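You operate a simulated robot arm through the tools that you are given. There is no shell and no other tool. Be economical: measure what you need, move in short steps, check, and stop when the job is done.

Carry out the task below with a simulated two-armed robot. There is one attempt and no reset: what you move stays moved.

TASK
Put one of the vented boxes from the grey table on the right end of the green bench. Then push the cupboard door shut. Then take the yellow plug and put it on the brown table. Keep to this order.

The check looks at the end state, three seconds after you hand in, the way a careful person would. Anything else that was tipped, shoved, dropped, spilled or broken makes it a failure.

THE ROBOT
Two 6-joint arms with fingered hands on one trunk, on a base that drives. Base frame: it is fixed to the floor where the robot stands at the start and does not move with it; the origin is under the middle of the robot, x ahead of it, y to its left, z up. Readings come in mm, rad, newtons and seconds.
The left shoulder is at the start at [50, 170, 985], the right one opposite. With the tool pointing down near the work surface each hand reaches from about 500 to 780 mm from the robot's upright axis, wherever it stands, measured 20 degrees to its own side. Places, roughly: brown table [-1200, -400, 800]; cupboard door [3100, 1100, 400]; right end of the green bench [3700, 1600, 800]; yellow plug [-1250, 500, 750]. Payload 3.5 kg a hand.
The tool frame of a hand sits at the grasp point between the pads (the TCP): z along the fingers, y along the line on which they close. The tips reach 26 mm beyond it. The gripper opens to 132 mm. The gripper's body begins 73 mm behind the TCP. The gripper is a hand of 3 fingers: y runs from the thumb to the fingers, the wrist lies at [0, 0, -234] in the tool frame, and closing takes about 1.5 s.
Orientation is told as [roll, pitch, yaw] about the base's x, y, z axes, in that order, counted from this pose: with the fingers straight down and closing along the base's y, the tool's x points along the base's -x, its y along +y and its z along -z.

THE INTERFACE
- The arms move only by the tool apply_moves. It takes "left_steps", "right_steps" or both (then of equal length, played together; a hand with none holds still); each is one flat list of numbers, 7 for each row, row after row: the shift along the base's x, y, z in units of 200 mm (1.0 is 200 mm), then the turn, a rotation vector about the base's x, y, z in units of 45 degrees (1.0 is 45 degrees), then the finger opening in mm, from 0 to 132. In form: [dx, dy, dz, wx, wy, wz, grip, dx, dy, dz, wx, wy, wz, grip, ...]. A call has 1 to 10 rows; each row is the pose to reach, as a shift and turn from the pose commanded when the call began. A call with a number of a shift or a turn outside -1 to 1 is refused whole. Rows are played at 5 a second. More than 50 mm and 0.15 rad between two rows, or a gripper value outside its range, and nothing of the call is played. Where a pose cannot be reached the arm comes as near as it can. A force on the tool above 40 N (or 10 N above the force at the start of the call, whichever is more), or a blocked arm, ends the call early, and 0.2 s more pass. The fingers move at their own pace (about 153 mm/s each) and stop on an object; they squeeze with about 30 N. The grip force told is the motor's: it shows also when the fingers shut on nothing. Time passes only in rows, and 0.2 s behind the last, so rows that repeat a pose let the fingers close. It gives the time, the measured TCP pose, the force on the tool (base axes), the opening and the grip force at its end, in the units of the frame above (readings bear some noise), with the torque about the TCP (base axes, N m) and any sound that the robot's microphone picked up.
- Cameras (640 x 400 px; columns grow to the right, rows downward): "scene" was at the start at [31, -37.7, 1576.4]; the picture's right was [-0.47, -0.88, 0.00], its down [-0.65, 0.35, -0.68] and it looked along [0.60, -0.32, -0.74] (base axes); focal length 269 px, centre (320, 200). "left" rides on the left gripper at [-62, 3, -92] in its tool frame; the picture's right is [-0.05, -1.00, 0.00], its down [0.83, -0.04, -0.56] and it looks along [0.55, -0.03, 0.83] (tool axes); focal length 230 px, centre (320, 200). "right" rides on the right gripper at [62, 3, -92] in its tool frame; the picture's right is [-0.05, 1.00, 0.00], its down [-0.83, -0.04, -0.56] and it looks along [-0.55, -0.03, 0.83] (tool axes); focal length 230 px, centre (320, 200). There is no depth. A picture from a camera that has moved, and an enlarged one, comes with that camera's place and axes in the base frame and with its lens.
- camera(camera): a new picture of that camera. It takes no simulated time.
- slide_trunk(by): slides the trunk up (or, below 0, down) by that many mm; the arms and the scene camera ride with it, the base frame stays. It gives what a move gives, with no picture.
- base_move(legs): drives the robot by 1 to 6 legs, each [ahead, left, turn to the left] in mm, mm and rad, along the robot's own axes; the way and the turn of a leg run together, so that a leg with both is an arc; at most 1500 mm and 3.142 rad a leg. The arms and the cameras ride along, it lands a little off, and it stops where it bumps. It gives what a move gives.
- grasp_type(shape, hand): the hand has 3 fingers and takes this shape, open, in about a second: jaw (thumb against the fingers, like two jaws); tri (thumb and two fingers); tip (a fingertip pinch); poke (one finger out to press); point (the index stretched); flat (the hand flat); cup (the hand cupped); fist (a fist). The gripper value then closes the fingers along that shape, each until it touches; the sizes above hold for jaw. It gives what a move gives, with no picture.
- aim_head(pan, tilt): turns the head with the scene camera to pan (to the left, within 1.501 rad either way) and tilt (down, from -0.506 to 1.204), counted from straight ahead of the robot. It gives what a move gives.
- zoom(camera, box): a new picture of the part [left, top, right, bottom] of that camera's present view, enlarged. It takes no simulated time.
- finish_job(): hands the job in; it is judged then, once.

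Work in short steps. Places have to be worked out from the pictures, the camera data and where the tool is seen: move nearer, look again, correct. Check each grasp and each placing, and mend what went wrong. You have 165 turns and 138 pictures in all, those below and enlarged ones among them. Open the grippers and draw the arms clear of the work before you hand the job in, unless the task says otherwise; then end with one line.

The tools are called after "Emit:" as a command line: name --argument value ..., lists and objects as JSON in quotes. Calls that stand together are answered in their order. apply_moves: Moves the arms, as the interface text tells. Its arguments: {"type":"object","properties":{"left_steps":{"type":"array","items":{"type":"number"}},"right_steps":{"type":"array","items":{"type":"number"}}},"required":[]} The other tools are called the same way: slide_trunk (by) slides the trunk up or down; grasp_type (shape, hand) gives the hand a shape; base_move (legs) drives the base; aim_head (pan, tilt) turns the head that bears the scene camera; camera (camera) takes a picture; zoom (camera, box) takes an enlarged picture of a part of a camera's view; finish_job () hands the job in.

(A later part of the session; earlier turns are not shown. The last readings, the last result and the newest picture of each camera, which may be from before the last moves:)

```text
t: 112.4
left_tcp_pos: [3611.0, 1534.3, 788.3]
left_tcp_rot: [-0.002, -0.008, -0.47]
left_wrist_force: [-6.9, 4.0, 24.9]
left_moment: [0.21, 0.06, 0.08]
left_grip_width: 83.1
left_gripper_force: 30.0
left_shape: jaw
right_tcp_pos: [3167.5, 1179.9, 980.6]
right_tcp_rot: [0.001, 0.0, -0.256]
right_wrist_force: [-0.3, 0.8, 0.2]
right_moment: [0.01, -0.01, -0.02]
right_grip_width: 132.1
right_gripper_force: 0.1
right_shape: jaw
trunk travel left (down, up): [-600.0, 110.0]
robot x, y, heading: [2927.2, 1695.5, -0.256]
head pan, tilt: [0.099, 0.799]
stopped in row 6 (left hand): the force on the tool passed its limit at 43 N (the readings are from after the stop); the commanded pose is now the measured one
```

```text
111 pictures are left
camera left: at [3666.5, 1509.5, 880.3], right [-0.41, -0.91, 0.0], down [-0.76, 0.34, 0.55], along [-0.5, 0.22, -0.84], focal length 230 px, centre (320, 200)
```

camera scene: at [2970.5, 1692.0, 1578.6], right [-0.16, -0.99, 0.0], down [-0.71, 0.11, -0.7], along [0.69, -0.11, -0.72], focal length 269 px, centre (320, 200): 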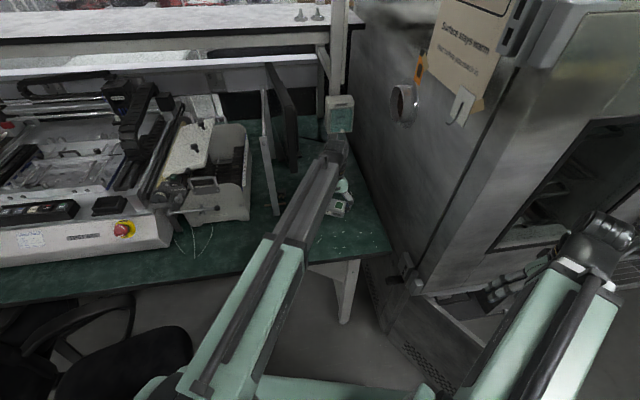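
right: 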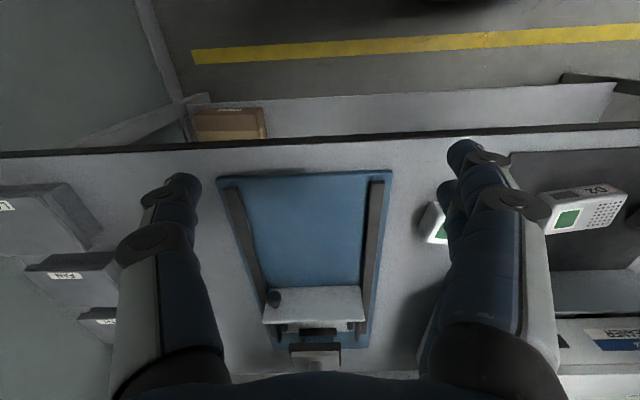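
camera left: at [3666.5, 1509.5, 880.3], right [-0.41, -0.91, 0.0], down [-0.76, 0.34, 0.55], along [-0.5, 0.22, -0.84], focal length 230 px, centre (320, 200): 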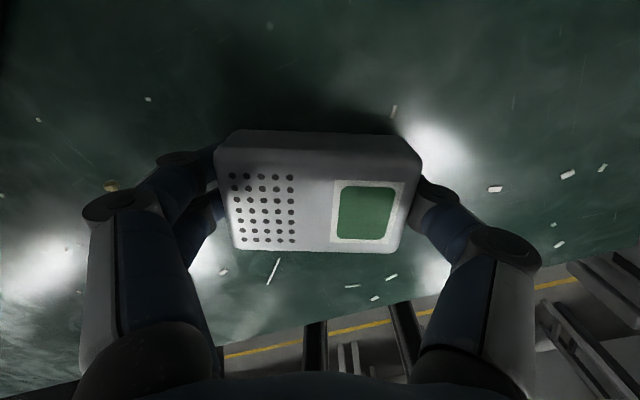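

Contact at 788. I relieve 2 mm, open, and hold still to let the box settle before rising.

Emit:
apply_moves --left_steps '[0, 0, 0.01, 0, 0, 0, 60, 0, 0, 0.01, 0, 0, 0, 92, 0, 0, 0.01, 0, 0, 0, 100, 0, 0, 0.01, 0, 0, 0, 110, 0, 0, 0.01, 0, 0, 0, 110, 0, 0, 0.01, 0, 0, 0, 110]'

Emit:
apply_moves --left_steps '[0, 0, 0.1, 0, 0, 0, 110, 0, 0, 0.25, 0, 0, 0, 110, 0, 0, 0.45, 0, 0, 0, 110, 0, 0, 0.65, 0, 0, 0, 110, 0, 0, 0.85, 0, 0, 0, 110, 0, 0, 0.95, 0, 0, 0, 110]'

Emit:
camera --camera "left"

Emit:
camera --camera "scene"

```text
t: 113.8
left_tcp_pos: [3611.0, 1534.8, 786.8]
left_tcp_rot: [-0.001, -0.009, -0.469]
left_wrist_force: [-0.5, -5.4, 13.5]
left_moment: [0.65, -0.21, -0.02]
left_grip_width: 107.1
left_gripper_force: 0.0
left_shape: jaw
right_tcp_pos: [3167.4, 1178.2, 979.6]
right_tcp_rot: [0.001, -0.001, -0.258]
right_wrist_force: [-1.0, 0.4, 0.1]
right_moment: [0.04, 0.02, 0.03]
right_grip_width: 132.0
right_gripper_force: 0.0
right_shape: jaw
trunk travel left (down, up): [-600.0, 110.0]
robot x, y, heading: [2929.3, 1697.4, -0.256]
head pan, tilt: [0.099, 0.799]
```

```text
t: 115.2
left_tcp_pos: [3612.4, 1535.2, 975.8]
left_tcp_rot: [0.001, -0.004, -0.47]
left_wrist_force: [-0.5, -0.8, 0.8]
left_moment: [0.01, -0.02, 0.0]
left_grip_width: 109.6
left_gripper_force: 0.0
left_shape: jaw
right_tcp_pos: [3168.7, 1179.3, 978.0]
right_tcp_rot: [0.002, 0.001, -0.257]
right_wrist_force: [0.0, -1.3, -0.5]
right_moment: [0.0, -0.02, 0.02]
right_grip_width: 131.7
right_gripper_force: 0.0
right_shape: jaw
trunk travel left (down, up): [-600.0, 110.0]
robot x, y, heading: [2929.1, 1695.7, -0.255]
head pan, tilt: [0.099, 0.799]
```

```text
110 pictures are left
camera left: at [3669.1, 1509.4, 1068.8], right [-0.41, -0.91, 0.0], down [-0.76, 0.34, 0.55], along [-0.5, 0.22, -0.83], focal length 230 px, centre (320, 200)
```

left: 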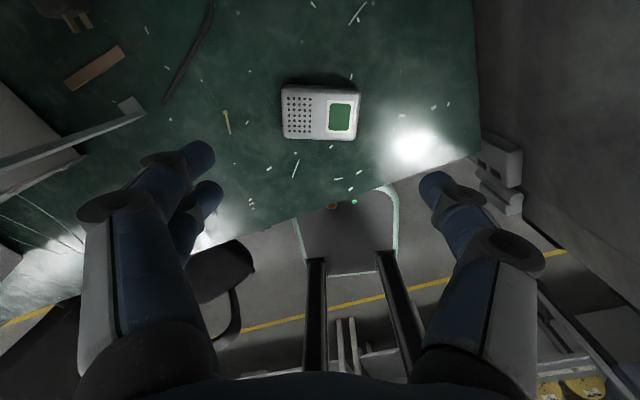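

```text
109 pictures are left
camera scene: at [2970.4, 1692.1, 1578.6], right [-0.16, -0.99, 0.0], down [-0.71, 0.11, -0.7], along [0.69, -0.11, -0.72], focal length 269 px, centre (320, 200)
```

scene: 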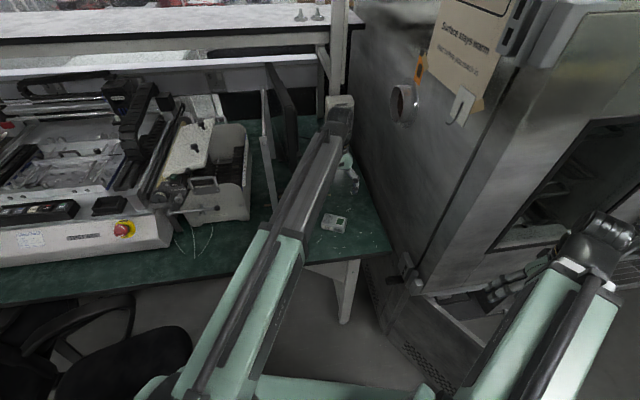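

Box D7 sits flat on the bench's right end. I back away diagonally, then look at the door.

Emit:
base_move --legs '[[-420, 60, 0]]'

Emit:
aim_head --pan -0.45 --tilt 0.75

Emit:
camera --camera "scene"

```text
t: 117.7
left_tcp_pos: [3227.1, 1694.9, 976.8]
left_tcp_rot: [-0.001, -0.007, -0.474]
left_wrist_force: [0.1, -0.3, -0.9]
left_moment: [-0.01, 0.0, 0.02]
left_grip_width: 109.7
left_gripper_force: 0.1
left_shape: jaw
right_tcp_pos: [2780.2, 1343.8, 979.8]
right_tcp_rot: [0.0, 0.0, -0.264]
right_wrist_force: [0.0, 0.3, -0.1]
right_moment: [0.0, -0.01, 0.01]
right_grip_width: 132.0
right_gripper_force: 0.1
right_shape: jaw
trunk travel left (down, up): [-600.0, 110.0]
robot x, y, heading: [2542.4, 1858.1, -0.259]
head pan, tilt: [0.099, 0.799]
```

```text
t: 118.7
left_tcp_pos: [3226.1, 1695.6, 975.4]
left_tcp_rot: [-0.001, -0.006, -0.475]
left_wrist_force: [-0.1, -0.6, -0.5]
left_moment: [0.04, 0.0, -0.01]
left_grip_width: 109.8
left_gripper_force: 0.0
left_shape: jaw
right_tcp_pos: [2780.5, 1342.4, 978.0]
right_tcp_rot: [0.001, 0.002, -0.262]
right_wrist_force: [-0.4, 0.2, -0.3]
right_moment: [0.01, 0.04, -0.01]
right_grip_width: 131.9
right_gripper_force: 0.0
right_shape: jaw
trunk travel left (down, up): [-600.0, 110.0]
robot x, y, heading: [2543.5, 1862.7, -0.265]
head pan, tilt: [-0.45, 0.75]
```

```text
108 pictures are left
camera scene: at [2568.6, 1816.1, 1582.6], right [-0.65, -0.76, 0.0], down [-0.52, 0.45, -0.73], along [0.55, -0.48, -0.68], focal length 269 px, centre (320, 200)
```

scene: 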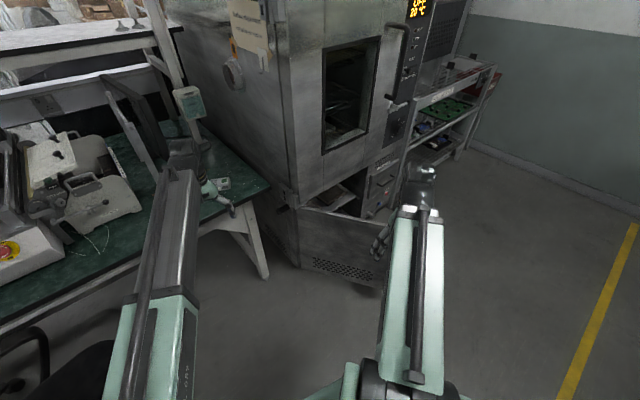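

D7 is placed. The door: hinge ≈[3402, 1240], free edge ≈[2921, 917], height about 50–580, open about 56°, closing toward −y/+x. I shift the base to about [2356, 1474], then reconfigure the arms there in free floor space.

Emit:
base_move --legs '[[-79, -423, -0.035]]'

Emit:
apply_moves --left_steps '[-0.12, 0.16, 0, 0, 0, 0, 60, -0.24, 0.32, 0, 0, 0, 0, 30, -0.36, 0.48, 0, 0, 0, 0, 0, -0.48, 0.64, 0, 0, 0, 0, 0, -0.6, 0.8, 0, 0, 0, 0, 0, -0.72, 0.96, 0, 0, 0, 0, 0]' --right_steps '[0.1, 0.02, 0, 0, 0, 0, 100, 0.2, 0.04, 0, 0, 0, 0, 60, 0.3, 0.06, 0, 0, 0, 0, 30, 0.4, 0.08, 0, 0, 0, 0, 0, 0.5, 0.1, 0, 0, 0, 0, 0, 0.6, 0.12, 0, 0, 0, 0, 0]'

Emit:
slide_trunk --by -380

Emit:
aim_head --pan -0.35 --tilt 0.5

Emit:
camera --camera "scene"

```text
t: 121.3
left_tcp_pos: [3027.4, 1283.9, 974.8]
left_tcp_rot: [0.001, -0.005, -0.512]
left_wrist_force: [-0.6, -0.1, 0.0]
left_moment: [0.04, 0.0, -0.01]
left_grip_width: 109.6
left_gripper_force: 0.0
left_shape: jaw
right_tcp_pos: [2568.4, 946.4, 978.2]
right_tcp_rot: [0.0, 0.002, -0.297]
right_wrist_force: [-0.9, -0.3, -1.0]
right_moment: [0.02, 0.02, -0.01]
right_grip_width: 131.8
right_gripper_force: 0.1
right_shape: jaw
trunk travel left (down, up): [-600.0, 110.0]
robot x, y, heading: [2350.1, 1474.2, -0.305]
head pan, tilt: [-0.45, 0.75]
```

```text
t: 122.8
left_tcp_pos: [2883.9, 1475.8, 976.2]
left_tcp_rot: [0.0, -0.006, -0.511]
left_wrist_force: [0.5, -0.4, -0.1]
left_moment: [0.02, 0.0, -0.01]
left_grip_width: 0.1
left_gripper_force: 30.4
left_shape: jaw
right_tcp_pos: [2688.4, 971.7, 979.9]
right_tcp_rot: [-0.001, 0.002, -0.298]
right_wrist_force: [0.4, -0.1, -0.3]
right_moment: [0.02, -0.03, 0.02]
right_grip_width: 0.0
right_gripper_force: 30.1
right_shape: jaw
trunk travel left (down, up): [-600.0, 110.0]
robot x, y, heading: [2345.5, 1470.2, -0.301]
head pan, tilt: [-0.45, 0.75]
```

```text
t: 126.4
left_tcp_pos: [2882.2, 1474.7, 595.6]
left_tcp_rot: [0.0, -0.006, -0.513]
left_wrist_force: [0.3, -0.1, 0.3]
left_moment: [0.04, 0.0, 0.02]
left_grip_width: 0.2
left_gripper_force: 29.7
left_shape: jaw
right_tcp_pos: [2688.7, 970.9, 599.2]
right_tcp_rot: [0.0, 0.002, -0.299]
right_wrist_force: [0.6, 0.3, 0.2]
right_moment: [0.02, 0.0, -0.02]
right_grip_width: 0.0
right_gripper_force: 30.1
right_shape: jaw
trunk travel left (down, up): [-220.0, 490.0]
robot x, y, heading: [2353.7, 1474.8, -0.292]
head pan, tilt: [-0.45, 0.75]
```

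```text
t: 127.2
left_tcp_pos: [2883.6, 1474.9, 596.5]
left_tcp_rot: [-0.001, -0.005, -0.511]
left_wrist_force: [0.1, -0.7, -0.2]
left_moment: [0.0, 0.01, -0.01]
left_grip_width: 0.1
left_gripper_force: 29.9
left_shape: jaw
right_tcp_pos: [2688.9, 970.3, 597.8]
right_tcp_rot: [0.0, 0.001, -0.299]
right_wrist_force: [0.2, -0.2, 0.1]
right_moment: [-0.01, -0.02, 0.0]
right_grip_width: 0.0
right_gripper_force: 30.7
right_shape: jaw
trunk travel left (down, up): [-220.0, 490.0]
robot x, y, heading: [2349.3, 1471.5, -0.298]
head pan, tilt: [-0.351, 0.499]
```

```text
107 pictures are left
camera scene: at [2386.1, 1429.0, 1224.5], right [-0.6, -0.8, 0.0], down [-0.38, 0.29, -0.88], along [0.7, -0.53, -0.48], focal length 269 px, centre (320, 200)
```

scene: 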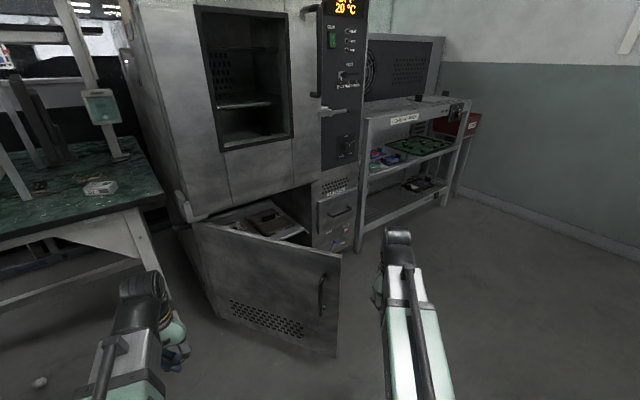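

Clear view: hinge ≈[3440, 1282], free edge ≈[2926, 923], top ≈590, handle near the free edge. I tilt the right hand's closed fingers forward in two steps, beside the door's outer face, and check reach.

Emit:
apply_moves --right_steps '[0.11, 0.06, -0.08, -0.04, -0.128, 0, 0, 0.22, 0.12, -0.16, -0.08, -0.256, 0, 0, 0.33, 0.18, -0.24, -0.12, -0.384, 0, 0, 0.44, 0.24, -0.32, -0.16, -0.51, 0, 0, 0.55, 0.3, -0.4, -0.197, -0.637, 0, 0, 0.55, 0.3, -0.4, -0.197, -0.637, 0, 0]'

Emit:
apply_moves --right_steps '[0.11, 0.06, -0.08, -0.04, -0.128, 0, 0, 0.22, 0.12, -0.16, -0.08, -0.256, 0, 0, 0.33, 0.18, -0.24, -0.12, -0.384, 0, 0, 0.44, 0.24, -0.32, -0.16, -0.51, 0, 0, 0.55, 0.3, -0.4, -0.197, -0.637, 0, 0, 0.55, 0.3, -0.4, -0.197, -0.637, 0, 0]'

Emit:
camera --camera "scene"

Emit:
camera --camera "right"

```text
t: 128.6
left_tcp_pos: [2882.9, 1475.0, 597.1]
left_tcp_rot: [-0.001, -0.006, -0.512]
left_wrist_force: [0.8, -0.7, 0.1]
left_moment: [0.02, -0.01, -0.01]
left_grip_width: 0.3
left_gripper_force: 29.5
left_shape: jaw
right_tcp_pos: [2811.0, 1023.6, 518.9]
right_tcp_rot: [0.001, -0.521, -0.297]
right_wrist_force: [0.7, 0.9, 0.3]
right_moment: [0.01, 0.01, -0.01]
right_grip_width: 0.0
right_gripper_force: 30.0
right_shape: jaw
right hand out of reach, approached as far as the arm can: row 4, 5, 6
trunk travel left (down, up): [-220.0, 490.0]
robot x, y, heading: [2351.9, 1473.1, -0.298]
head pan, tilt: [-0.351, 0.499]
```

```text
t: 130.0
left_tcp_pos: [2883.4, 1474.3, 595.8]
left_tcp_rot: [-0.001, -0.006, -0.51]
left_wrist_force: [0.0, 0.7, 0.0]
left_moment: [-0.01, 0.02, 0.0]
left_grip_width: 0.2
left_gripper_force: 29.7
left_shape: jaw
right_tcp_pos: [2920.6, 1081.0, 437.7]
right_tcp_rot: [-0.004, -1.046, -0.295]
right_wrist_force: [0.1, 0.9, -0.2]
right_moment: [-0.02, -0.01, 0.01]
right_grip_width: 0.1
right_gripper_force: 30.3
right_shape: jaw
right hand out of reach, approached as far as the arm can: row 1, 2, 3
trunk travel left (down, up): [-220.0, 490.0]
robot x, y, heading: [2350.9, 1471.8, -0.296]
head pan, tilt: [-0.351, 0.499]
```

```text
106 pictures are left
camera scene: at [2386.2, 1429.0, 1224.6], right [-0.6, -0.8, 0.0], down [-0.38, 0.29, -0.88], along [0.7, -0.53, -0.48], focal length 269 px, centre (320, 200)
```

scene: 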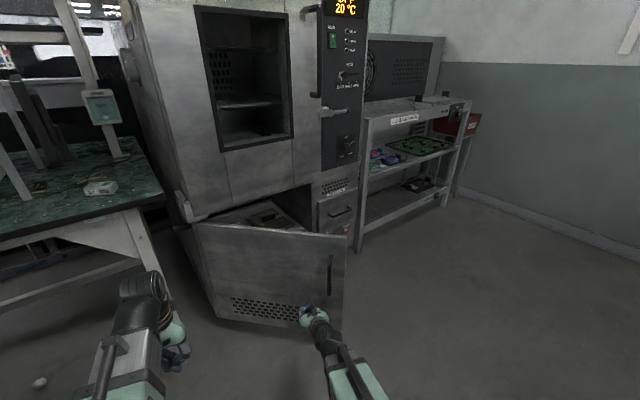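

```text
105 pictures are left
camera right: at [2815.9, 1116.5, 431.1], right [0.32, 0.95, 0.04], down [-0.07, -0.02, 1.0], along [0.94, -0.32, 0.06], focal length 230 px, centre (320, 200)
```

right: 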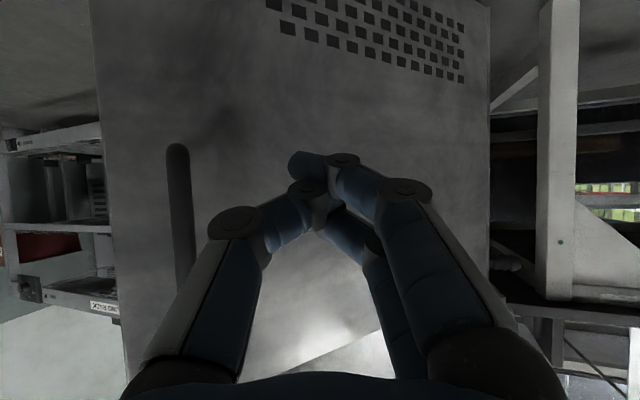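

The door already stands at about 45° now, a little more shut than before, and the hand isn't touching it. I tuck the left arm up and aside, then advance the base so the fingertips meet the door left of its handle and begin to push.

Emit:
apply_moves --left_steps '[-0.08, 0.2, 0.1, 0, 0, 0, 0, -0.16, 0.4, 0.2, 0, 0, 0, 0, -0.24, 0.6, 0.4, 0, 0, 0, 0, -0.32, 0.8, 0.6, 0, 0, 0, 0, -0.4, 1.0, 0.8, 0, 0, 0, 0, -0.4, 1.0, 1.0, 0, 0, 0, 0]'

Emit:
base_move --legs '[[190, -50, 0]]'

Emit:
camera --camera "scene"

```text
refused: row 3 steps farther than a row can; nothing moved
```

```text
t: 131.6
left_tcp_pos: [3049.8, 1368.8, 597.2]
left_tcp_rot: [-0.001, -0.004, -0.514]
left_wrist_force: [-0.5, -0.4, 0.0]
left_moment: [0.0, -0.01, 0.0]
left_grip_width: 0.0
left_gripper_force: 29.7
left_shape: jaw
right_tcp_pos: [3087.0, 973.7, 439.5]
right_tcp_rot: [-0.001, -1.046, -0.299]
right_wrist_force: [-0.4, -0.3, 0.2]
right_moment: [-0.02, 0.01, 0.03]
right_grip_width: 0.0
right_gripper_force: 30.2
right_shape: jaw
trunk travel left (down, up): [-220.0, 490.0]
robot x, y, heading: [2515.3, 1370.3, -0.302]
head pan, tilt: [-0.351, 0.499]
```

```text
104 pictures are left
camera scene: at [2552.9, 1325.2, 1224.6], right [-0.61, -0.79, 0.0], down [-0.38, 0.29, -0.88], along [0.7, -0.53, -0.48], focal length 269 px, centre (320, 200)
```

scene: 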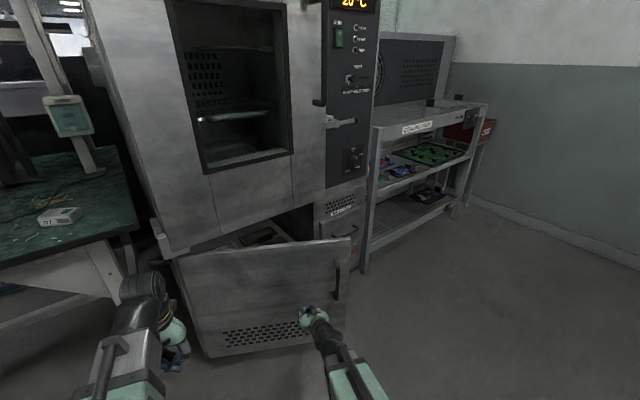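

The door is now at about 28°, swinging with hardly any contact. I tuck the left arm (the last call was refused for its step size), then re-look.

Emit:
apply_moves --left_steps '[-0.06, 0.14, 0.14, 0, 0, 0, 0, -0.12, 0.28, 0.28, 0, 0, 0, 0, -0.18, 0.42, 0.42, 0, 0, 0, 0, -0.24, 0.56, 0.56, 0, 0, 0, 0, -0.3, 0.7, 0.7, 0, 0, 0, 0, -0.35, 0.84, 0.84, 0, 0, 0, 0, -0.4, 0.98, 0.98, 0, 0, 0, 0]'

Emit:
camera --camera "scene"

Emit:
camera --camera "right"

```text
t: 133.2
left_tcp_pos: [3023.6, 1559.1, 700.9]
left_tcp_rot: [0.008, -0.015, -0.513]
left_wrist_force: [0.5, 0.5, -0.2]
left_moment: [0.01, 0.04, -0.03]
left_grip_width: 0.1
left_gripper_force: 30.6
left_shape: jaw
left hand out of reach, approached as far as the arm can: row 4, 5, 6, 7
right_tcp_pos: [3086.5, 975.0, 438.7]
right_tcp_rot: [-0.002, -1.046, -0.299]
right_wrist_force: [0.0, 0.2, -0.2]
right_moment: [-0.01, 0.0, -0.03]
right_grip_width: 0.1
right_gripper_force: 30.1
right_shape: jaw
trunk travel left (down, up): [-220.0, 490.0]
robot x, y, heading: [2520.2, 1369.3, -0.304]
head pan, tilt: [-0.351, 0.499]
```

```text
103 pictures are left
camera scene: at [2553.1, 1324.9, 1224.6], right [-0.61, -0.79, 0.0], down [-0.38, 0.29, -0.88], along [0.7, -0.53, -0.48], focal length 269 px, centre (320, 200)
```

scene: 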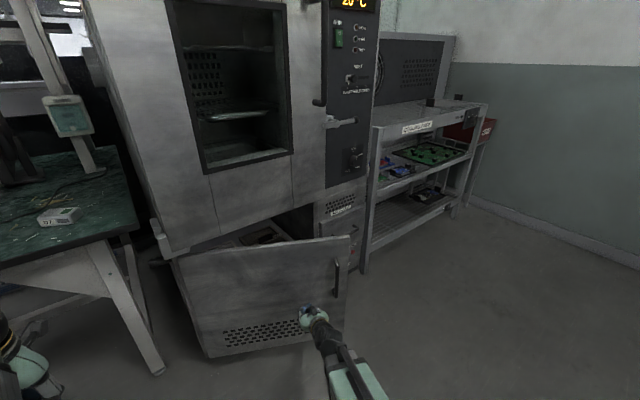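

```text
102 pictures are left
camera right: at [2981.6, 1010.8, 431.3], right [0.32, 0.95, 0.04], down [-0.07, -0.02, 1.0], along [0.94, -0.32, 0.06], focal length 230 px, centre (320, 200)
```

right: 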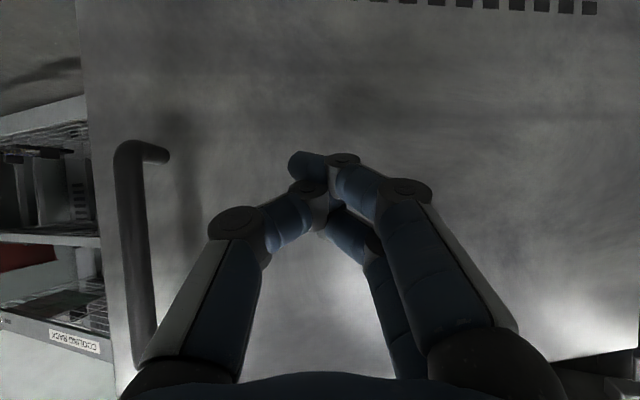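

The door is at rest near the fingertips, the handle well to the side. I push on straight ahead 150 mm with the base.

Emit:
base_move --legs '[[150, 0, 0]]'

Emit:
camera --camera "scene"

```text
t: 134.6
left_tcp_pos: [3168.4, 1512.8, 701.0]
left_tcp_rot: [0.007, -0.016, -0.517]
left_wrist_force: [-0.1, -0.2, -0.2]
left_moment: [-0.01, -0.02, 0.0]
left_grip_width: 0.2
left_gripper_force: 29.5
left_shape: jaw
right_tcp_pos: [3229.8, 927.3, 437.9]
right_tcp_rot: [-0.001, -1.047, -0.302]
right_wrist_force: [0.1, 0.8, 0.8]
right_moment: [0.01, 0.0, 0.0]
right_grip_width: 0.0
right_gripper_force: 30.3
right_shape: jaw
trunk travel left (down, up): [-220.0, 490.0]
robot x, y, heading: [2663.7, 1322.6, -0.302]
head pan, tilt: [-0.351, 0.499]
```

```text
101 pictures are left
camera scene: at [2697.1, 1280.0, 1224.6], right [-0.61, -0.79, 0.0], down [-0.38, 0.29, -0.88], along [0.7, -0.53, -0.48], focal length 269 px, centre (320, 200)
```

scene: 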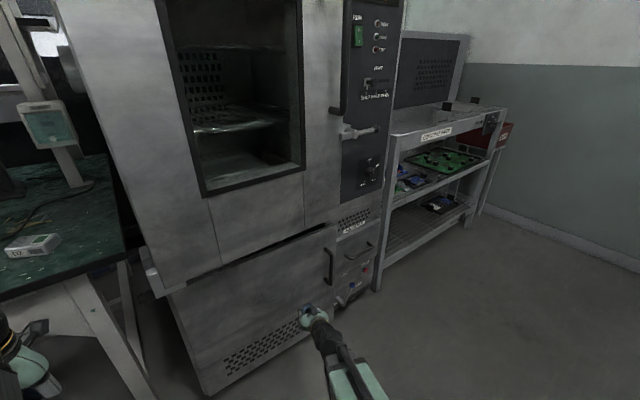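

Nearly shut. I finish with the arm so the force stop guards the last bit.

Emit:
apply_moves --right_steps '[0.1, -0.02, 0, 0, 0, 0, 0, 0.2, -0.04, 0, 0, 0, 0, 0, 0.3, -0.06, 0, 0, 0, 0, 0, 0.4, -0.08, 0, 0, 0, 0, 0, 0.48, -0.1, 0, 0, 0, 0, 0, 0.56, -0.1, 0, 0, 0, 0, 0, 0.64, -0.1, 0, 0, 0, 0, 0, 0.7, -0.1, 0, 0, 0, 0, 0]'

Emit:
camera --camera "scene"

```text
t: 136.0
left_tcp_pos: [3168.5, 1512.2, 701.6]
left_tcp_rot: [0.008, -0.016, -0.516]
left_wrist_force: [0.4, 0.5, -0.1]
left_moment: [-0.04, 0.01, -0.02]
left_grip_width: 0.1
left_gripper_force: 30.3
left_shape: jaw
right_tcp_pos: [3338.4, 906.3, 436.2]
right_tcp_rot: [-0.006, -1.035, -0.304]
right_wrist_force: [-15.5, 1.9, 2.6]
right_moment: [0.05, 0.0, 0.11]
right_grip_width: 0.0
right_gripper_force: 29.9
right_shape: jaw
trunk travel left (down, up): [-220.0, 490.0]
robot x, y, heading: [2661.2, 1325.0, -0.304]
head pan, tilt: [-0.351, 0.499]
stopped in row 7 (right hand): the force on the tool passed its limit at 55 N (the readings are from after the stop); the commanded pose is now the measured one
```

```text
100 pictures are left
camera scene: at [2696.1, 1280.2, 1224.7], right [-0.61, -0.79, 0.0], down [-0.38, 0.29, -0.88], along [0.7, -0.54, -0.48], focal length 269 px, centre (320, 200)
```

scene: 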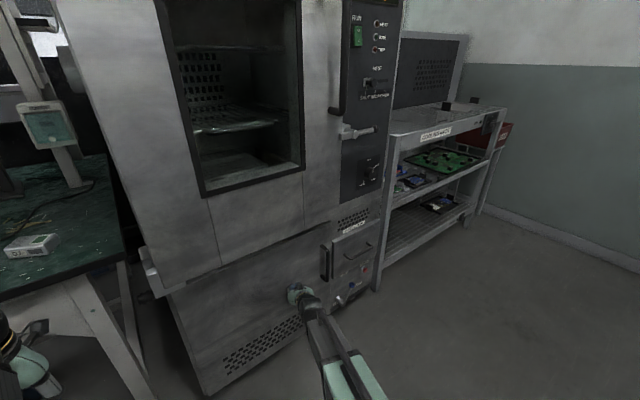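

It met a firm stop. I zoom in to check the gap.

Emit:
zoom --camera "scene" --box '[200, 190, 400, 315]'

```text
3.20 times, centred on (300, 252) of scene
camera zoom: at [2696.1, 1280.2, 1224.7], right [-0.61, -0.79, 0.0], down [-0.38, 0.29, -0.88], along [0.7, -0.54, -0.48], focal length 860 px, centre (384, 32)
```

zoom: 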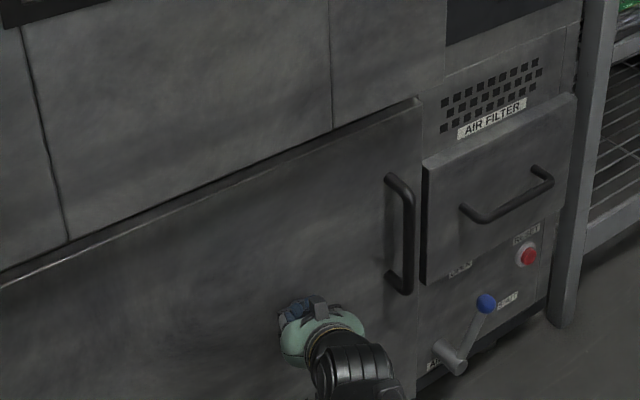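

It looks seated. To be sure, I give one more slow push to the force limit, then back off and re-check.

Emit:
apply_moves --right_steps '[0.03, 0, 0, 0, 0, 0, 0, 0.06, 0, 0, 0, 0, 0, 0, 0.09, 0, 0, 0, 0, 0, 0, 0.12, 0, 0, 0, 0, 0, 0, 0.15, 0, 0, 0, 0, 0, 0, 0.18, 0, 0, 0, 0, 0, 0, 0.21, 0, 0, 0, 0, 0, 0]'

Emit:
apply_moves --right_steps '[-0.15, 0.02, 0, 0, 0, 0, 0, -0.35, 0.04, 0, 0, 0, 0, 0, -0.55, 0.06, 0, 0, 0, 0, 0, -0.75, 0.08, 0, 0, 0, 0, 0]'

Emit:
base_move --legs '[[-250, 60, 0]]'

Emit:
camera --camera "scene"

```text
t: 136.4
left_tcp_pos: [3168.4, 1511.5, 701.4]
left_tcp_rot: [0.008, -0.016, -0.518]
left_wrist_force: [-0.1, 0.4, 1.1]
left_moment: [0.01, -0.02, 0.04]
left_grip_width: 0.0
left_gripper_force: 29.7
left_shape: jaw
right_tcp_pos: [3338.0, 903.9, 433.8]
right_tcp_rot: [-0.008, -1.028, -0.305]
right_wrist_force: [-14.0, 1.1, 2.2]
right_moment: [0.06, 0.02, 0.13]
right_grip_width: 0.0
right_gripper_force: 29.7
right_shape: jaw
trunk travel left (down, up): [-220.0, 490.0]
robot x, y, heading: [2660.3, 1324.5, -0.309]
head pan, tilt: [-0.351, 0.499]
stopped in row 1 (right hand): the force on the tool passed its limit at 47 N (the readings are from after the stop); the commanded pose is now the measured one
```

```text
t: 137.4
left_tcp_pos: [3168.4, 1511.9, 699.7]
left_tcp_rot: [0.005, -0.016, -0.518]
left_wrist_force: [0.3, 0.3, -0.6]
left_moment: [0.02, 0.0, 0.0]
left_grip_width: 0.0
left_gripper_force: 29.8
left_shape: jaw
right_tcp_pos: [3191.9, 918.0, 429.8]
right_tcp_rot: [-0.009, -1.029, -0.306]
right_wrist_force: [-0.3, 0.5, 0.7]
right_moment: [0.0, 0.01, -0.03]
right_grip_width: 0.1
right_gripper_force: 29.9
right_shape: jaw
right hand out of reach, approached as far as the arm can: row 4
trunk travel left (down, up): [-220.0, 490.0]
robot x, y, heading: [2659.6, 1320.3, -0.306]
head pan, tilt: [-0.351, 0.499]
```

```text
t: 139.3
left_tcp_pos: [2948.4, 1645.0, 700.6]
left_tcp_rot: [0.007, -0.015, -0.52]
left_wrist_force: [-0.5, -0.7, -0.5]
left_moment: [0.0, 0.0, 0.01]
left_grip_width: 0.1
left_gripper_force: 30.2
left_shape: jaw
right_tcp_pos: [2972.6, 1052.2, 431.1]
right_tcp_rot: [-0.007, -1.029, -0.307]
right_wrist_force: [0.3, -0.2, -0.4]
right_moment: [-0.02, 0.0, 0.0]
right_grip_width: 0.0
right_gripper_force: 30.1
right_shape: jaw
trunk travel left (down, up): [-220.0, 490.0]
robot x, y, heading: [2439.7, 1455.6, -0.308]
head pan, tilt: [-0.351, 0.499]
```

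```text
98 pictures are left
camera scene: at [2476.4, 1413.8, 1224.6], right [-0.61, -0.79, 0.0], down [-0.38, 0.29, -0.88], along [0.69, -0.54, -0.48], focal length 269 px, centre (320, 200)
```

scene: 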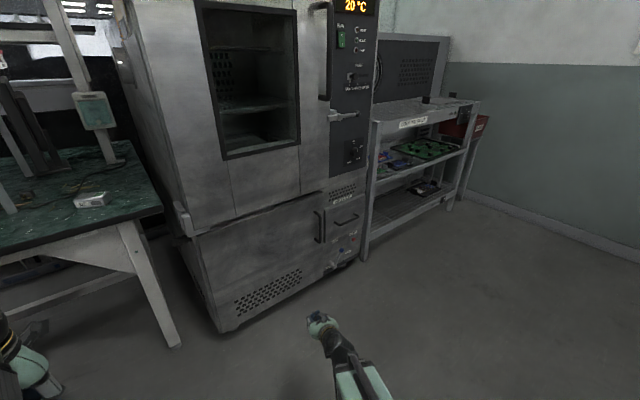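

The door looks shut and stays so; a quick zoom to confirm, and a check on D7.

Emit:
zoom --camera "scene" --box '[170, 170, 370, 295]'

Emit:
zoom --camera "scene" --box '[0, 140, 180, 252]'

```text
3.20 times, centred on (270, 232) of scene
camera zoom: at [2476.4, 1413.8, 1224.6], right [-0.61, -0.79, 0.0], down [-0.38, 0.29, -0.88], along [0.69, -0.54, -0.48], focal length 860 px, centre (480, 96)
```

zoom: 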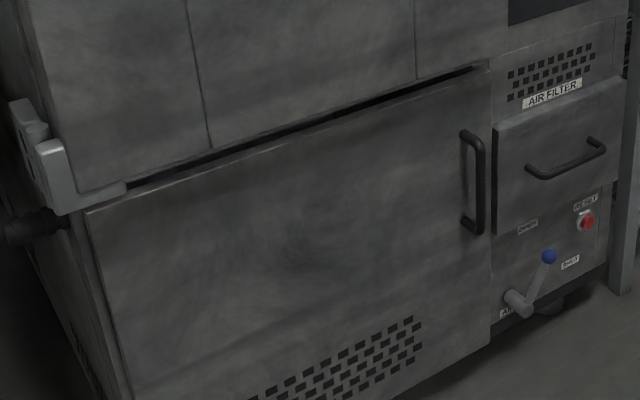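

```text
3.56 times, centred on (90, 196) of scene
camera zoom: at [2476.4, 1413.8, 1224.6], right [-0.61, -0.79, 0.0], down [-0.38, 0.29, -0.88], along [0.69, -0.54, -0.48], focal length 955 px, centre (1138, 214)
```

zoom: 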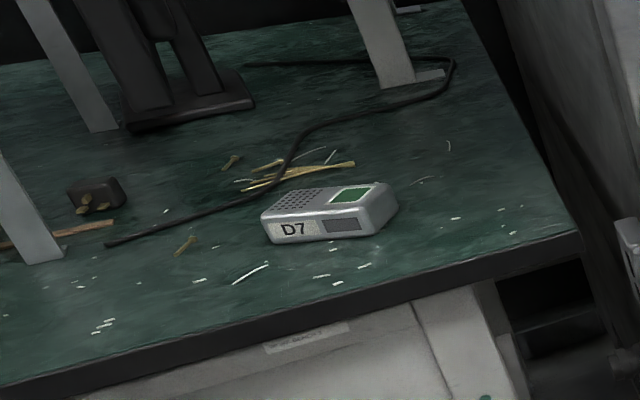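

From this angle I can't see the free-edge gap. I shift the base sideways to look from the door's other side before leaving.

Emit:
base_move --legs '[[100, -600, 0]]'

Emit:
aim_head --pan 0.25 --tilt 0.5

Emit:
zoom --camera "scene" --box '[170, 120, 490, 320]'

```text
t: 142.7
left_tcp_pos: [2865.6, 1045.6, 700.0]
left_tcp_rot: [0.007, -0.015, -0.523]
left_wrist_force: [-0.5, -0.6, -0.3]
left_moment: [-0.01, 0.01, -0.01]
left_grip_width: 0.0
left_gripper_force: 30.0
left_shape: jaw
right_tcp_pos: [2886.1, 453.0, 430.2]
right_tcp_rot: [-0.009, -1.03, -0.31]
right_wrist_force: [0.1, 0.4, -0.6]
right_moment: [0.03, -0.01, -0.03]
right_grip_width: 0.0
right_gripper_force: 30.7
right_shape: jaw
trunk travel left (down, up): [-220.0, 490.0]
robot x, y, heading: [2356.0, 857.6, -0.313]
head pan, tilt: [-0.351, 0.499]
```

```text
t: 143.7
left_tcp_pos: [2864.2, 1046.0, 701.8]
left_tcp_rot: [0.007, -0.015, -0.524]
left_wrist_force: [0.3, -0.6, 0.1]
left_moment: [0.01, 0.0, -0.04]
left_grip_width: 0.1
left_gripper_force: 30.3
left_shape: jaw
right_tcp_pos: [2884.7, 453.4, 431.1]
right_tcp_rot: [-0.011, -1.029, -0.311]
right_wrist_force: [0.0, -0.2, -0.1]
right_moment: [-0.01, 0.02, -0.01]
right_grip_width: 0.1
right_gripper_force: 29.5
right_shape: jaw
trunk travel left (down, up): [-220.0, 490.0]
robot x, y, heading: [2360.9, 860.8, -0.312]
head pan, tilt: [0.25, 0.499]
```

```text
2.00 times, centred on (330, 220) of scene
camera zoom: at [2410.6, 867.1, 1224.6], right [-0.06, -1.0, 0.0], down [-0.48, 0.03, -0.88], along [0.88, -0.06, -0.48], focal length 537 px, centre (300, 160)
```

zoom: 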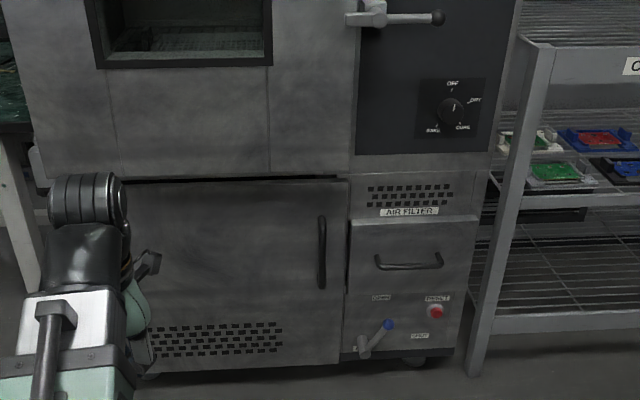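

The door is flush and shut. Now I raise the trunk and bring the right hand back to pointing down for the drive to the plug.

Emit:
slide_trunk --by 480

Emit:
apply_moves --right_steps '[-0.05, 0.01, 0.02, 0.04, 0.127, 0, 0, -0.1, 0.03, 0.05, 0.08, 0.254, 0, 0, -0.15, 0.05, 0.08, 0.12, 0.381, 0, 0, -0.2, 0.06, 0.1, 0.16, 0.508, 0, 0, -0.25, 0.08, 0.12, 0.2, 0.624, 0, 0]'

Emit:
apply_moves --right_steps '[-0.05, 0.01, 0.02, 0.04, 0.127, 0, 0, -0.1, 0.03, 0.05, 0.08, 0.254, 0, 0, -0.15, 0.05, 0.08, 0.12, 0.381, 0, 0, -0.2, 0.06, 0.1, 0.16, 0.508, 0, 0, -0.25, 0.08, 0.12, 0.2, 0.624, 0, 0]'

Emit:
aim_head --pan 1.4 --tilt 0.4

Emit:
camera --camera "scene"

```text
refused: 480 is not a number from -400 to 400
```

```text
t: 144.9
left_tcp_pos: [2864.7, 1044.6, 701.7]
left_tcp_rot: [0.006, -0.016, -0.523]
left_wrist_force: [0.0, 0.2, 0.4]
left_moment: [0.0, -0.01, 0.0]
left_grip_width: 0.0
left_gripper_force: 29.5
left_shape: jaw
right_tcp_pos: [2836.2, 466.2, 454.5]
right_tcp_rot: [-0.008, -0.511, -0.311]
right_wrist_force: [0.2, 0.6, -0.8]
right_moment: [-0.02, -0.03, -0.02]
right_grip_width: 0.0
right_gripper_force: 29.6
right_shape: jaw
right hand out of reach, approached as far as the arm can: row 1, 2, 3, 4
trunk travel left (down, up): [-220.0, 490.0]
robot x, y, heading: [2357.4, 856.5, -0.308]
head pan, tilt: [0.25, 0.499]
```

```text
t: 146.1
left_tcp_pos: [2865.1, 1045.3, 700.3]
left_tcp_rot: [0.006, -0.017, -0.523]
left_wrist_force: [0.4, -0.2, -0.1]
left_moment: [0.02, 0.0, -0.03]
left_grip_width: 0.1
left_gripper_force: 29.9
left_shape: jaw
right_tcp_pos: [2785.4, 485.1, 478.7]
right_tcp_rot: [-0.009, 0.001, -0.31]
right_wrist_force: [0.6, -0.2, 0.2]
right_moment: [0.04, 0.01, -0.01]
right_grip_width: 0.0
right_gripper_force: 30.2
right_shape: jaw
trunk travel left (down, up): [-220.0, 490.0]
robot x, y, heading: [2354.4, 861.4, -0.315]
head pan, tilt: [0.25, 0.499]
```

```text
t: 147.4
left_tcp_pos: [2864.4, 1045.2, 700.4]
left_tcp_rot: [0.007, -0.014, -0.524]
left_wrist_force: [-0.7, -0.4, -0.6]
left_moment: [0.01, 0.0, -0.01]
left_grip_width: 0.1
left_gripper_force: 30.0
left_shape: jaw
right_tcp_pos: [2785.0, 483.6, 477.3]
right_tcp_rot: [-0.009, -0.001, -0.311]
right_wrist_force: [0.1, 0.7, 0.1]
right_moment: [-0.01, 0.0, -0.01]
right_grip_width: 0.0
right_gripper_force: 29.9
right_shape: jaw
trunk travel left (down, up): [-220.0, 490.0]
robot x, y, heading: [2353.2, 860.5, -0.309]
head pan, tilt: [1.4, 0.4]
```

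```text
94 pictures are left
camera scene: at [2362.9, 954.8, 1233.7], right [0.89, -0.46, 0.0], down [-0.18, -0.34, -0.92], along [0.43, 0.82, -0.39], focal length 269 px, centre (320, 200)
```

scene: 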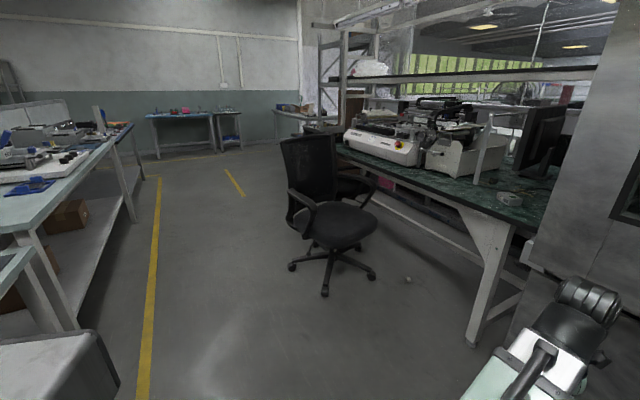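

I raise the trunk in two slides, then turn to +y.

Emit:
slide_trunk --by 390

Emit:
slide_trunk --by 90

Emit:
base_move --legs '[[80, 0, 0], [0, 0, 1.88]]'

```text
t: 151.2
left_tcp_pos: [2865.7, 1044.0, 1090.7]
left_tcp_rot: [0.007, -0.015, -0.525]
left_wrist_force: [-0.5, 0.2, -0.8]
left_moment: [0.0, 0.03, -0.02]
left_grip_width: 0.1
left_gripper_force: 30.3
left_shape: jaw
right_tcp_pos: [2786.1, 484.9, 868.8]
right_tcp_rot: [-0.008, -0.002, -0.311]
right_wrist_force: [0.5, -0.2, 0.6]
right_moment: [0.0, 0.0, -0.03]
right_grip_width: 0.0
right_gripper_force: 29.8
right_shape: jaw
trunk travel left (down, up): [-610.0, 100.0]
robot x, y, heading: [2355.3, 857.4, -0.312]
head pan, tilt: [1.4, 0.4]
```

```text
t: 152.4
left_tcp_pos: [2864.9, 1045.7, 1181.2]
left_tcp_rot: [0.007, -0.016, -0.523]
left_wrist_force: [-0.3, 0.9, 0.2]
left_moment: [0.0, 0.0, 0.0]
left_grip_width: 0.0
left_gripper_force: 30.2
left_shape: jaw
right_tcp_pos: [2785.4, 485.0, 959.4]
right_tcp_rot: [-0.009, -0.001, -0.312]
right_wrist_force: [0.6, -0.3, 0.2]
right_moment: [-0.02, 0.01, 0.0]
right_grip_width: 0.1
right_gripper_force: 30.3
right_shape: jaw
trunk travel left (down, up): [-700.0, 10.0]
robot x, y, heading: [2356.7, 855.1, -0.314]
head pan, tilt: [1.4, 0.4]
```

```text
t: 158.0
left_tcp_pos: [2102.9, 1264.7, 1180.8]
left_tcp_rot: [0.006, -0.015, 1.354]
left_wrist_force: [0.4, 0.2, -0.5]
left_moment: [0.02, 0.0, -0.02]
left_grip_width: 0.0
left_gripper_force: 29.8
left_shape: jaw
right_tcp_pos: [2661.9, 1358.1, 958.1]
right_tcp_rot: [-0.008, -0.002, 1.568]
right_wrist_force: [0.8, 0.5, -1.6]
right_moment: [-0.02, -0.01, -0.03]
right_grip_width: 0.1
right_gripper_force: 30.0
right_shape: jaw
trunk travel left (down, up): [-700.0, 10.0]
robot x, y, heading: [2435.2, 834.5, 1.568]
head pan, tilt: [1.4, 0.4]
```

Facing +y at x=2435. I tuck the left hand in and the right hand up, then drive along the lane to the cross aisle.

Emit:
apply_moves --left_steps '[0.15, 0.08, 0, 0, 0, 0, 0, 0.3, 0.16, 0, 0, 0, 0, 0, 0.45, 0.24, 0, 0, 0, 0, 0, 0.6, 0.32, 0, 0, 0, 0, 0, 0.75, 0.4, 0, 0, 0, 0, 0, 0.9, 0.45, 0, 0, 0, 0, 0]' --right_steps '[0, 0, 0.15, 0, 0, 0, 0, 0, 0, 0.3, 0, 0, 0, 0, 0, 0, 0.45, 0, 0, 0, 0, 0, 0, 0.6, 0, 0, 0, 0, 0, 0, 0.7, 0, 0, 0, 0, 0, 0, 0.7, 0, 0, 0, 0]'

Emit:
base_move --legs '[[1500, 0, 0], [1000, 0, 0]]'

Emit:
base_move --legs '[[1300, 0, 0], [1300, 0, 0]]'

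```text
t: 159.4
left_tcp_pos: [2285.6, 1354.6, 1181.7]
left_tcp_rot: [0.008, -0.016, 1.355]
left_wrist_force: [1.1, -0.3, 0.1]
left_moment: [0.01, -0.03, 0.0]
left_grip_width: 0.0
left_gripper_force: 30.4
left_shape: jaw
right_tcp_pos: [2662.8, 1358.0, 1098.3]
right_tcp_rot: [-0.009, -0.001, 1.569]
right_wrist_force: [0.0, -0.1, -0.6]
right_moment: [-0.01, 0.01, 0.01]
right_grip_width: 0.0
right_gripper_force: 30.0
right_shape: jaw
trunk travel left (down, up): [-700.0, 10.0]
robot x, y, heading: [2435.4, 833.7, 1.566]
head pan, tilt: [1.4, 0.4]
```

```text
t: 171.5
left_tcp_pos: [2260.2, 3835.9, 1179.5]
left_tcp_rot: [0.007, -0.016, 1.378]
left_wrist_force: [0.4, 0.2, 0.7]
left_moment: [0.0, -0.03, 0.0]
left_grip_width: 0.0
left_gripper_force: 30.1
left_shape: jaw
right_tcp_pos: [2636.7, 3850.1, 1097.7]
right_tcp_rot: [-0.011, 0.001, 1.592]
right_wrist_force: [0.5, -0.6, 0.1]
right_moment: [-0.03, -0.02, 0.0]
right_grip_width: 0.3
right_gripper_force: 30.3
right_shape: jaw
trunk travel left (down, up): [-700.0, 10.0]
robot x, y, heading: [2421.6, 3320.3, 1.589]
head pan, tilt: [1.4, 0.4]
```

```text
t: 184.1
left_tcp_pos: [2237.4, 6405.6, 1179.8]
left_tcp_rot: [0.008, -0.016, 1.366]
left_wrist_force: [0.1, 0.0, 1.0]
left_moment: [-0.04, 0.0, 0.0]
left_grip_width: 0.0
left_gripper_force: 29.8
left_shape: jaw
right_tcp_pos: [2613.4, 6412.7, 1098.0]
right_tcp_rot: [-0.009, -0.002, 1.579]
right_wrist_force: [-0.1, -0.5, -0.4]
right_moment: [0.01, -0.01, 0.0]
right_grip_width: 0.0
right_gripper_force: 29.8
right_shape: jaw
trunk travel left (down, up): [-700.0, 10.0]
robot x, y, heading: [2397.0, 5885.6, 1.58]
head pan, tilt: [1.4, 0.4]
```

At [2397, 5886]. I turn to −x, drive the cross aisle to x≈−190, then turn to −y.

Emit:
base_move --legs '[[40, 0, 0], [0, 0, 1.5616], [1300, 0, 0], [1290, 0, 0]]'

Emit:
base_move --legs '[[0, 0, 1.571]]'

Emit:
aim_head --pan 0.0 --tilt 0.35

Emit:
camera --camera "scene"

```text
t: 200.8
left_tcp_pos: [-681.0, 5801.6, 1180.7]
left_tcp_rot: [0.007, -0.015, 2.92]
left_wrist_force: [-0.1, -0.9, -1.5]
left_moment: [0.02, -0.01, -0.02]
left_grip_width: 0.1
left_gripper_force: 29.7
left_shape: jaw
right_tcp_pos: [-681.8, 6179.1, 1097.8]
right_tcp_rot: [-0.01, 0.0, 3.134]
right_wrist_force: [-0.3, -0.2, 0.4]
right_moment: [0.02, -0.04, 0.02]
right_grip_width: 0.0
right_gripper_force: 29.8
right_shape: jaw
trunk travel left (down, up): [-700.0, 10.0]
robot x, y, heading: [-161.4, 5945.4, 3.135]
head pan, tilt: [1.4, 0.4]
```

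```text
t: 205.0
left_tcp_pos: [-16.3, 5426.3, 1180.6]
left_tcp_rot: [0.008, -0.015, -1.796]
left_wrist_force: [0.6, -0.9, -0.1]
left_moment: [0.01, 0.01, -0.01]
left_grip_width: 0.0
left_gripper_force: 30.1
left_shape: jaw
right_tcp_pos: [-393.3, 5426.3, 1098.7]
right_tcp_rot: [-0.01, -0.002, -1.582]
right_wrist_force: [0.8, -0.3, -0.2]
right_moment: [0.0, -0.01, -0.04]
right_grip_width: 0.0
right_gripper_force: 30.0
right_shape: jaw
trunk travel left (down, up): [-700.0, 10.0]
robot x, y, heading: [-159.5, 5948.3, -1.581]
head pan, tilt: [1.4, 0.4]
```

```text
t: 206.5
left_tcp_pos: [-17.0, 5426.8, 1181.2]
left_tcp_rot: [0.006, -0.014, -1.796]
left_wrist_force: [-0.8, 0.1, 0.0]
left_moment: [-0.01, 0.02, 0.0]
left_grip_width: 0.0
left_gripper_force: 30.2
left_shape: jaw
right_tcp_pos: [-393.5, 5427.1, 1098.4]
right_tcp_rot: [-0.009, -0.001, -1.583]
right_wrist_force: [0.0, 0.0, -0.6]
right_moment: [-0.04, 0.03, 0.01]
right_grip_width: 0.0
right_gripper_force: 30.1
right_shape: jaw
trunk travel left (down, up): [-700.0, 10.0]
robot x, y, heading: [-166.4, 5947.1, -1.586]
head pan, tilt: [0.0, 0.351]
```

```text
93 pictures are left
camera scene: at [-160.1, 5894.2, 1718.3], right [-1.0, 0.01, 0.0], down [0.0, 0.34, -0.94], along [-0.01, -0.94, -0.34], focal length 269 px, centre (320, 200)
```

scene: 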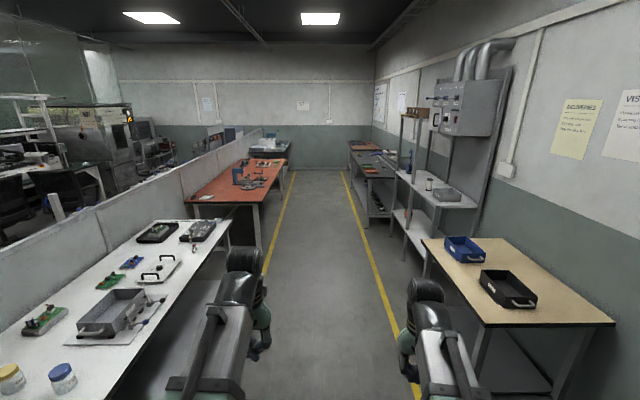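

The lane is clear. I drive 4.5 m along −y, then look at the dark bench and brown table.

Emit:
base_move --legs '[[0, 0, 0.013], [1500, 0, 0], [1000, 0, 0]]'

Emit:
base_move --legs '[[1500, 0, 0], [300, 0, 0]]'

Emit:
aim_head --pan -0.4 --tilt 0.5

Emit:
camera --camera "scene"

```text
t: 219.3
left_tcp_pos: [-23.3, 2878.2, 1181.0]
left_tcp_rot: [0.007, -0.016, -1.789]
left_wrist_force: [0.4, -0.2, -1.0]
left_moment: [-0.01, 0.02, 0.0]
left_grip_width: 0.1
left_gripper_force: 29.6
left_shape: jaw
right_tcp_pos: [-399.6, 2876.1, 1097.2]
right_tcp_rot: [-0.01, 0.0, -1.574]
right_wrist_force: [0.1, -0.6, 0.4]
right_moment: [0.0, -0.02, 0.0]
right_grip_width: 0.1
right_gripper_force: 30.1
right_shape: jaw
trunk travel left (down, up): [-700.0, 10.0]
robot x, y, heading: [-169.1, 3399.4, -1.576]
head pan, tilt: [0.0, 0.351]
```

```text
t: 228.2
left_tcp_pos: [-21.9, 1108.6, 1179.9]
left_tcp_rot: [0.006, -0.013, -1.783]
left_wrist_force: [1.2, 0.5, -0.3]
left_moment: [0.06, 0.0, 0.03]
left_grip_width: 0.0
left_gripper_force: 30.2
left_shape: jaw
right_tcp_pos: [-398.2, 1103.3, 1097.9]
right_tcp_rot: [-0.009, 0.0, -1.568]
right_wrist_force: [0.0, -0.4, -0.4]
right_moment: [0.06, 0.01, 0.01]
right_grip_width: 0.0
right_gripper_force: 30.0
right_shape: jaw
trunk travel left (down, up): [-700.0, 10.0]
robot x, y, heading: [-172.7, 1633.9, -1.57]
head pan, tilt: [0.0, 0.351]
```

```text
t: 229.1
left_tcp_pos: [-21.2, 1109.6, 1181.4]
left_tcp_rot: [0.005, -0.016, -1.781]
left_wrist_force: [0.2, 0.2, -0.4]
left_moment: [-0.05, 0.01, 0.02]
left_grip_width: 0.2
left_gripper_force: 29.8
left_shape: jaw
right_tcp_pos: [-399.6, 1103.9, 1098.4]
right_tcp_rot: [-0.008, -0.001, -1.57]
right_wrist_force: [-0.8, -0.1, 0.2]
right_moment: [0.0, 0.0, -0.03]
right_grip_width: 0.0
right_gripper_force: 30.3
right_shape: jaw
trunk travel left (down, up): [-700.0, 10.0]
robot x, y, heading: [-176.0, 1627.8, -1.577]
head pan, tilt: [-0.4, 0.499]
```

```text
92 pictures are left
camera scene: at [-206.7, 1584.3, 1704.6], right [-0.92, 0.39, 0.0], down [0.19, 0.44, -0.88], along [-0.34, -0.81, -0.48], focal length 269 px, centre (320, 200)
```

scene: 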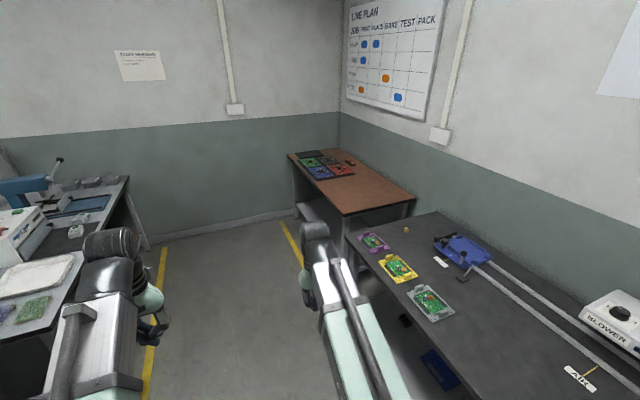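

The small yellow item near pixel (405, 229) lines up with the stated plug position. Zooming.

Emit:
zoom --camera "scene" --box '[340, 200, 500, 300]'

Emit:
zoom --camera "scene" --box '[270, 130, 430, 230]'

```text
4.00 times, centred on (420, 250) of scene
camera zoom: at [-206.7, 1584.3, 1704.6], right [-0.92, 0.39, 0.0], down [0.19, 0.44, -0.88], along [-0.34, -0.81, -0.48], focal length 1074 px, centre (-80, 0)
```

zoom: 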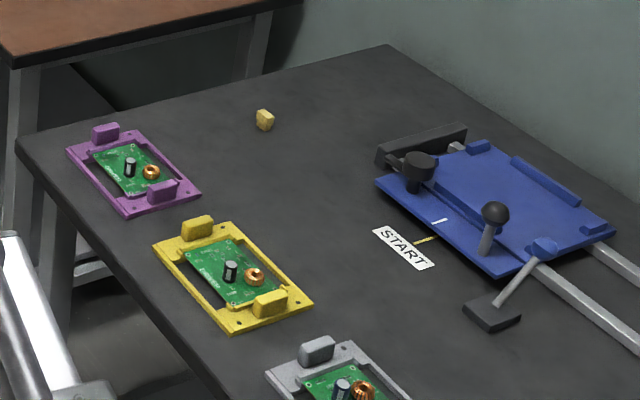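

```text
4.00 times, centred on (350, 180) of scene
camera zoom: at [-206.7, 1584.3, 1704.6], right [-0.92, 0.39, 0.0], down [0.19, 0.44, -0.88], along [-0.34, -0.81, -0.48], focal length 1074 px, centre (200, 280)
```

zoom: 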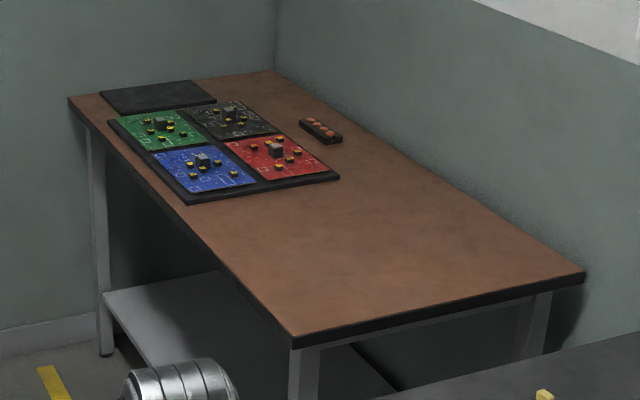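

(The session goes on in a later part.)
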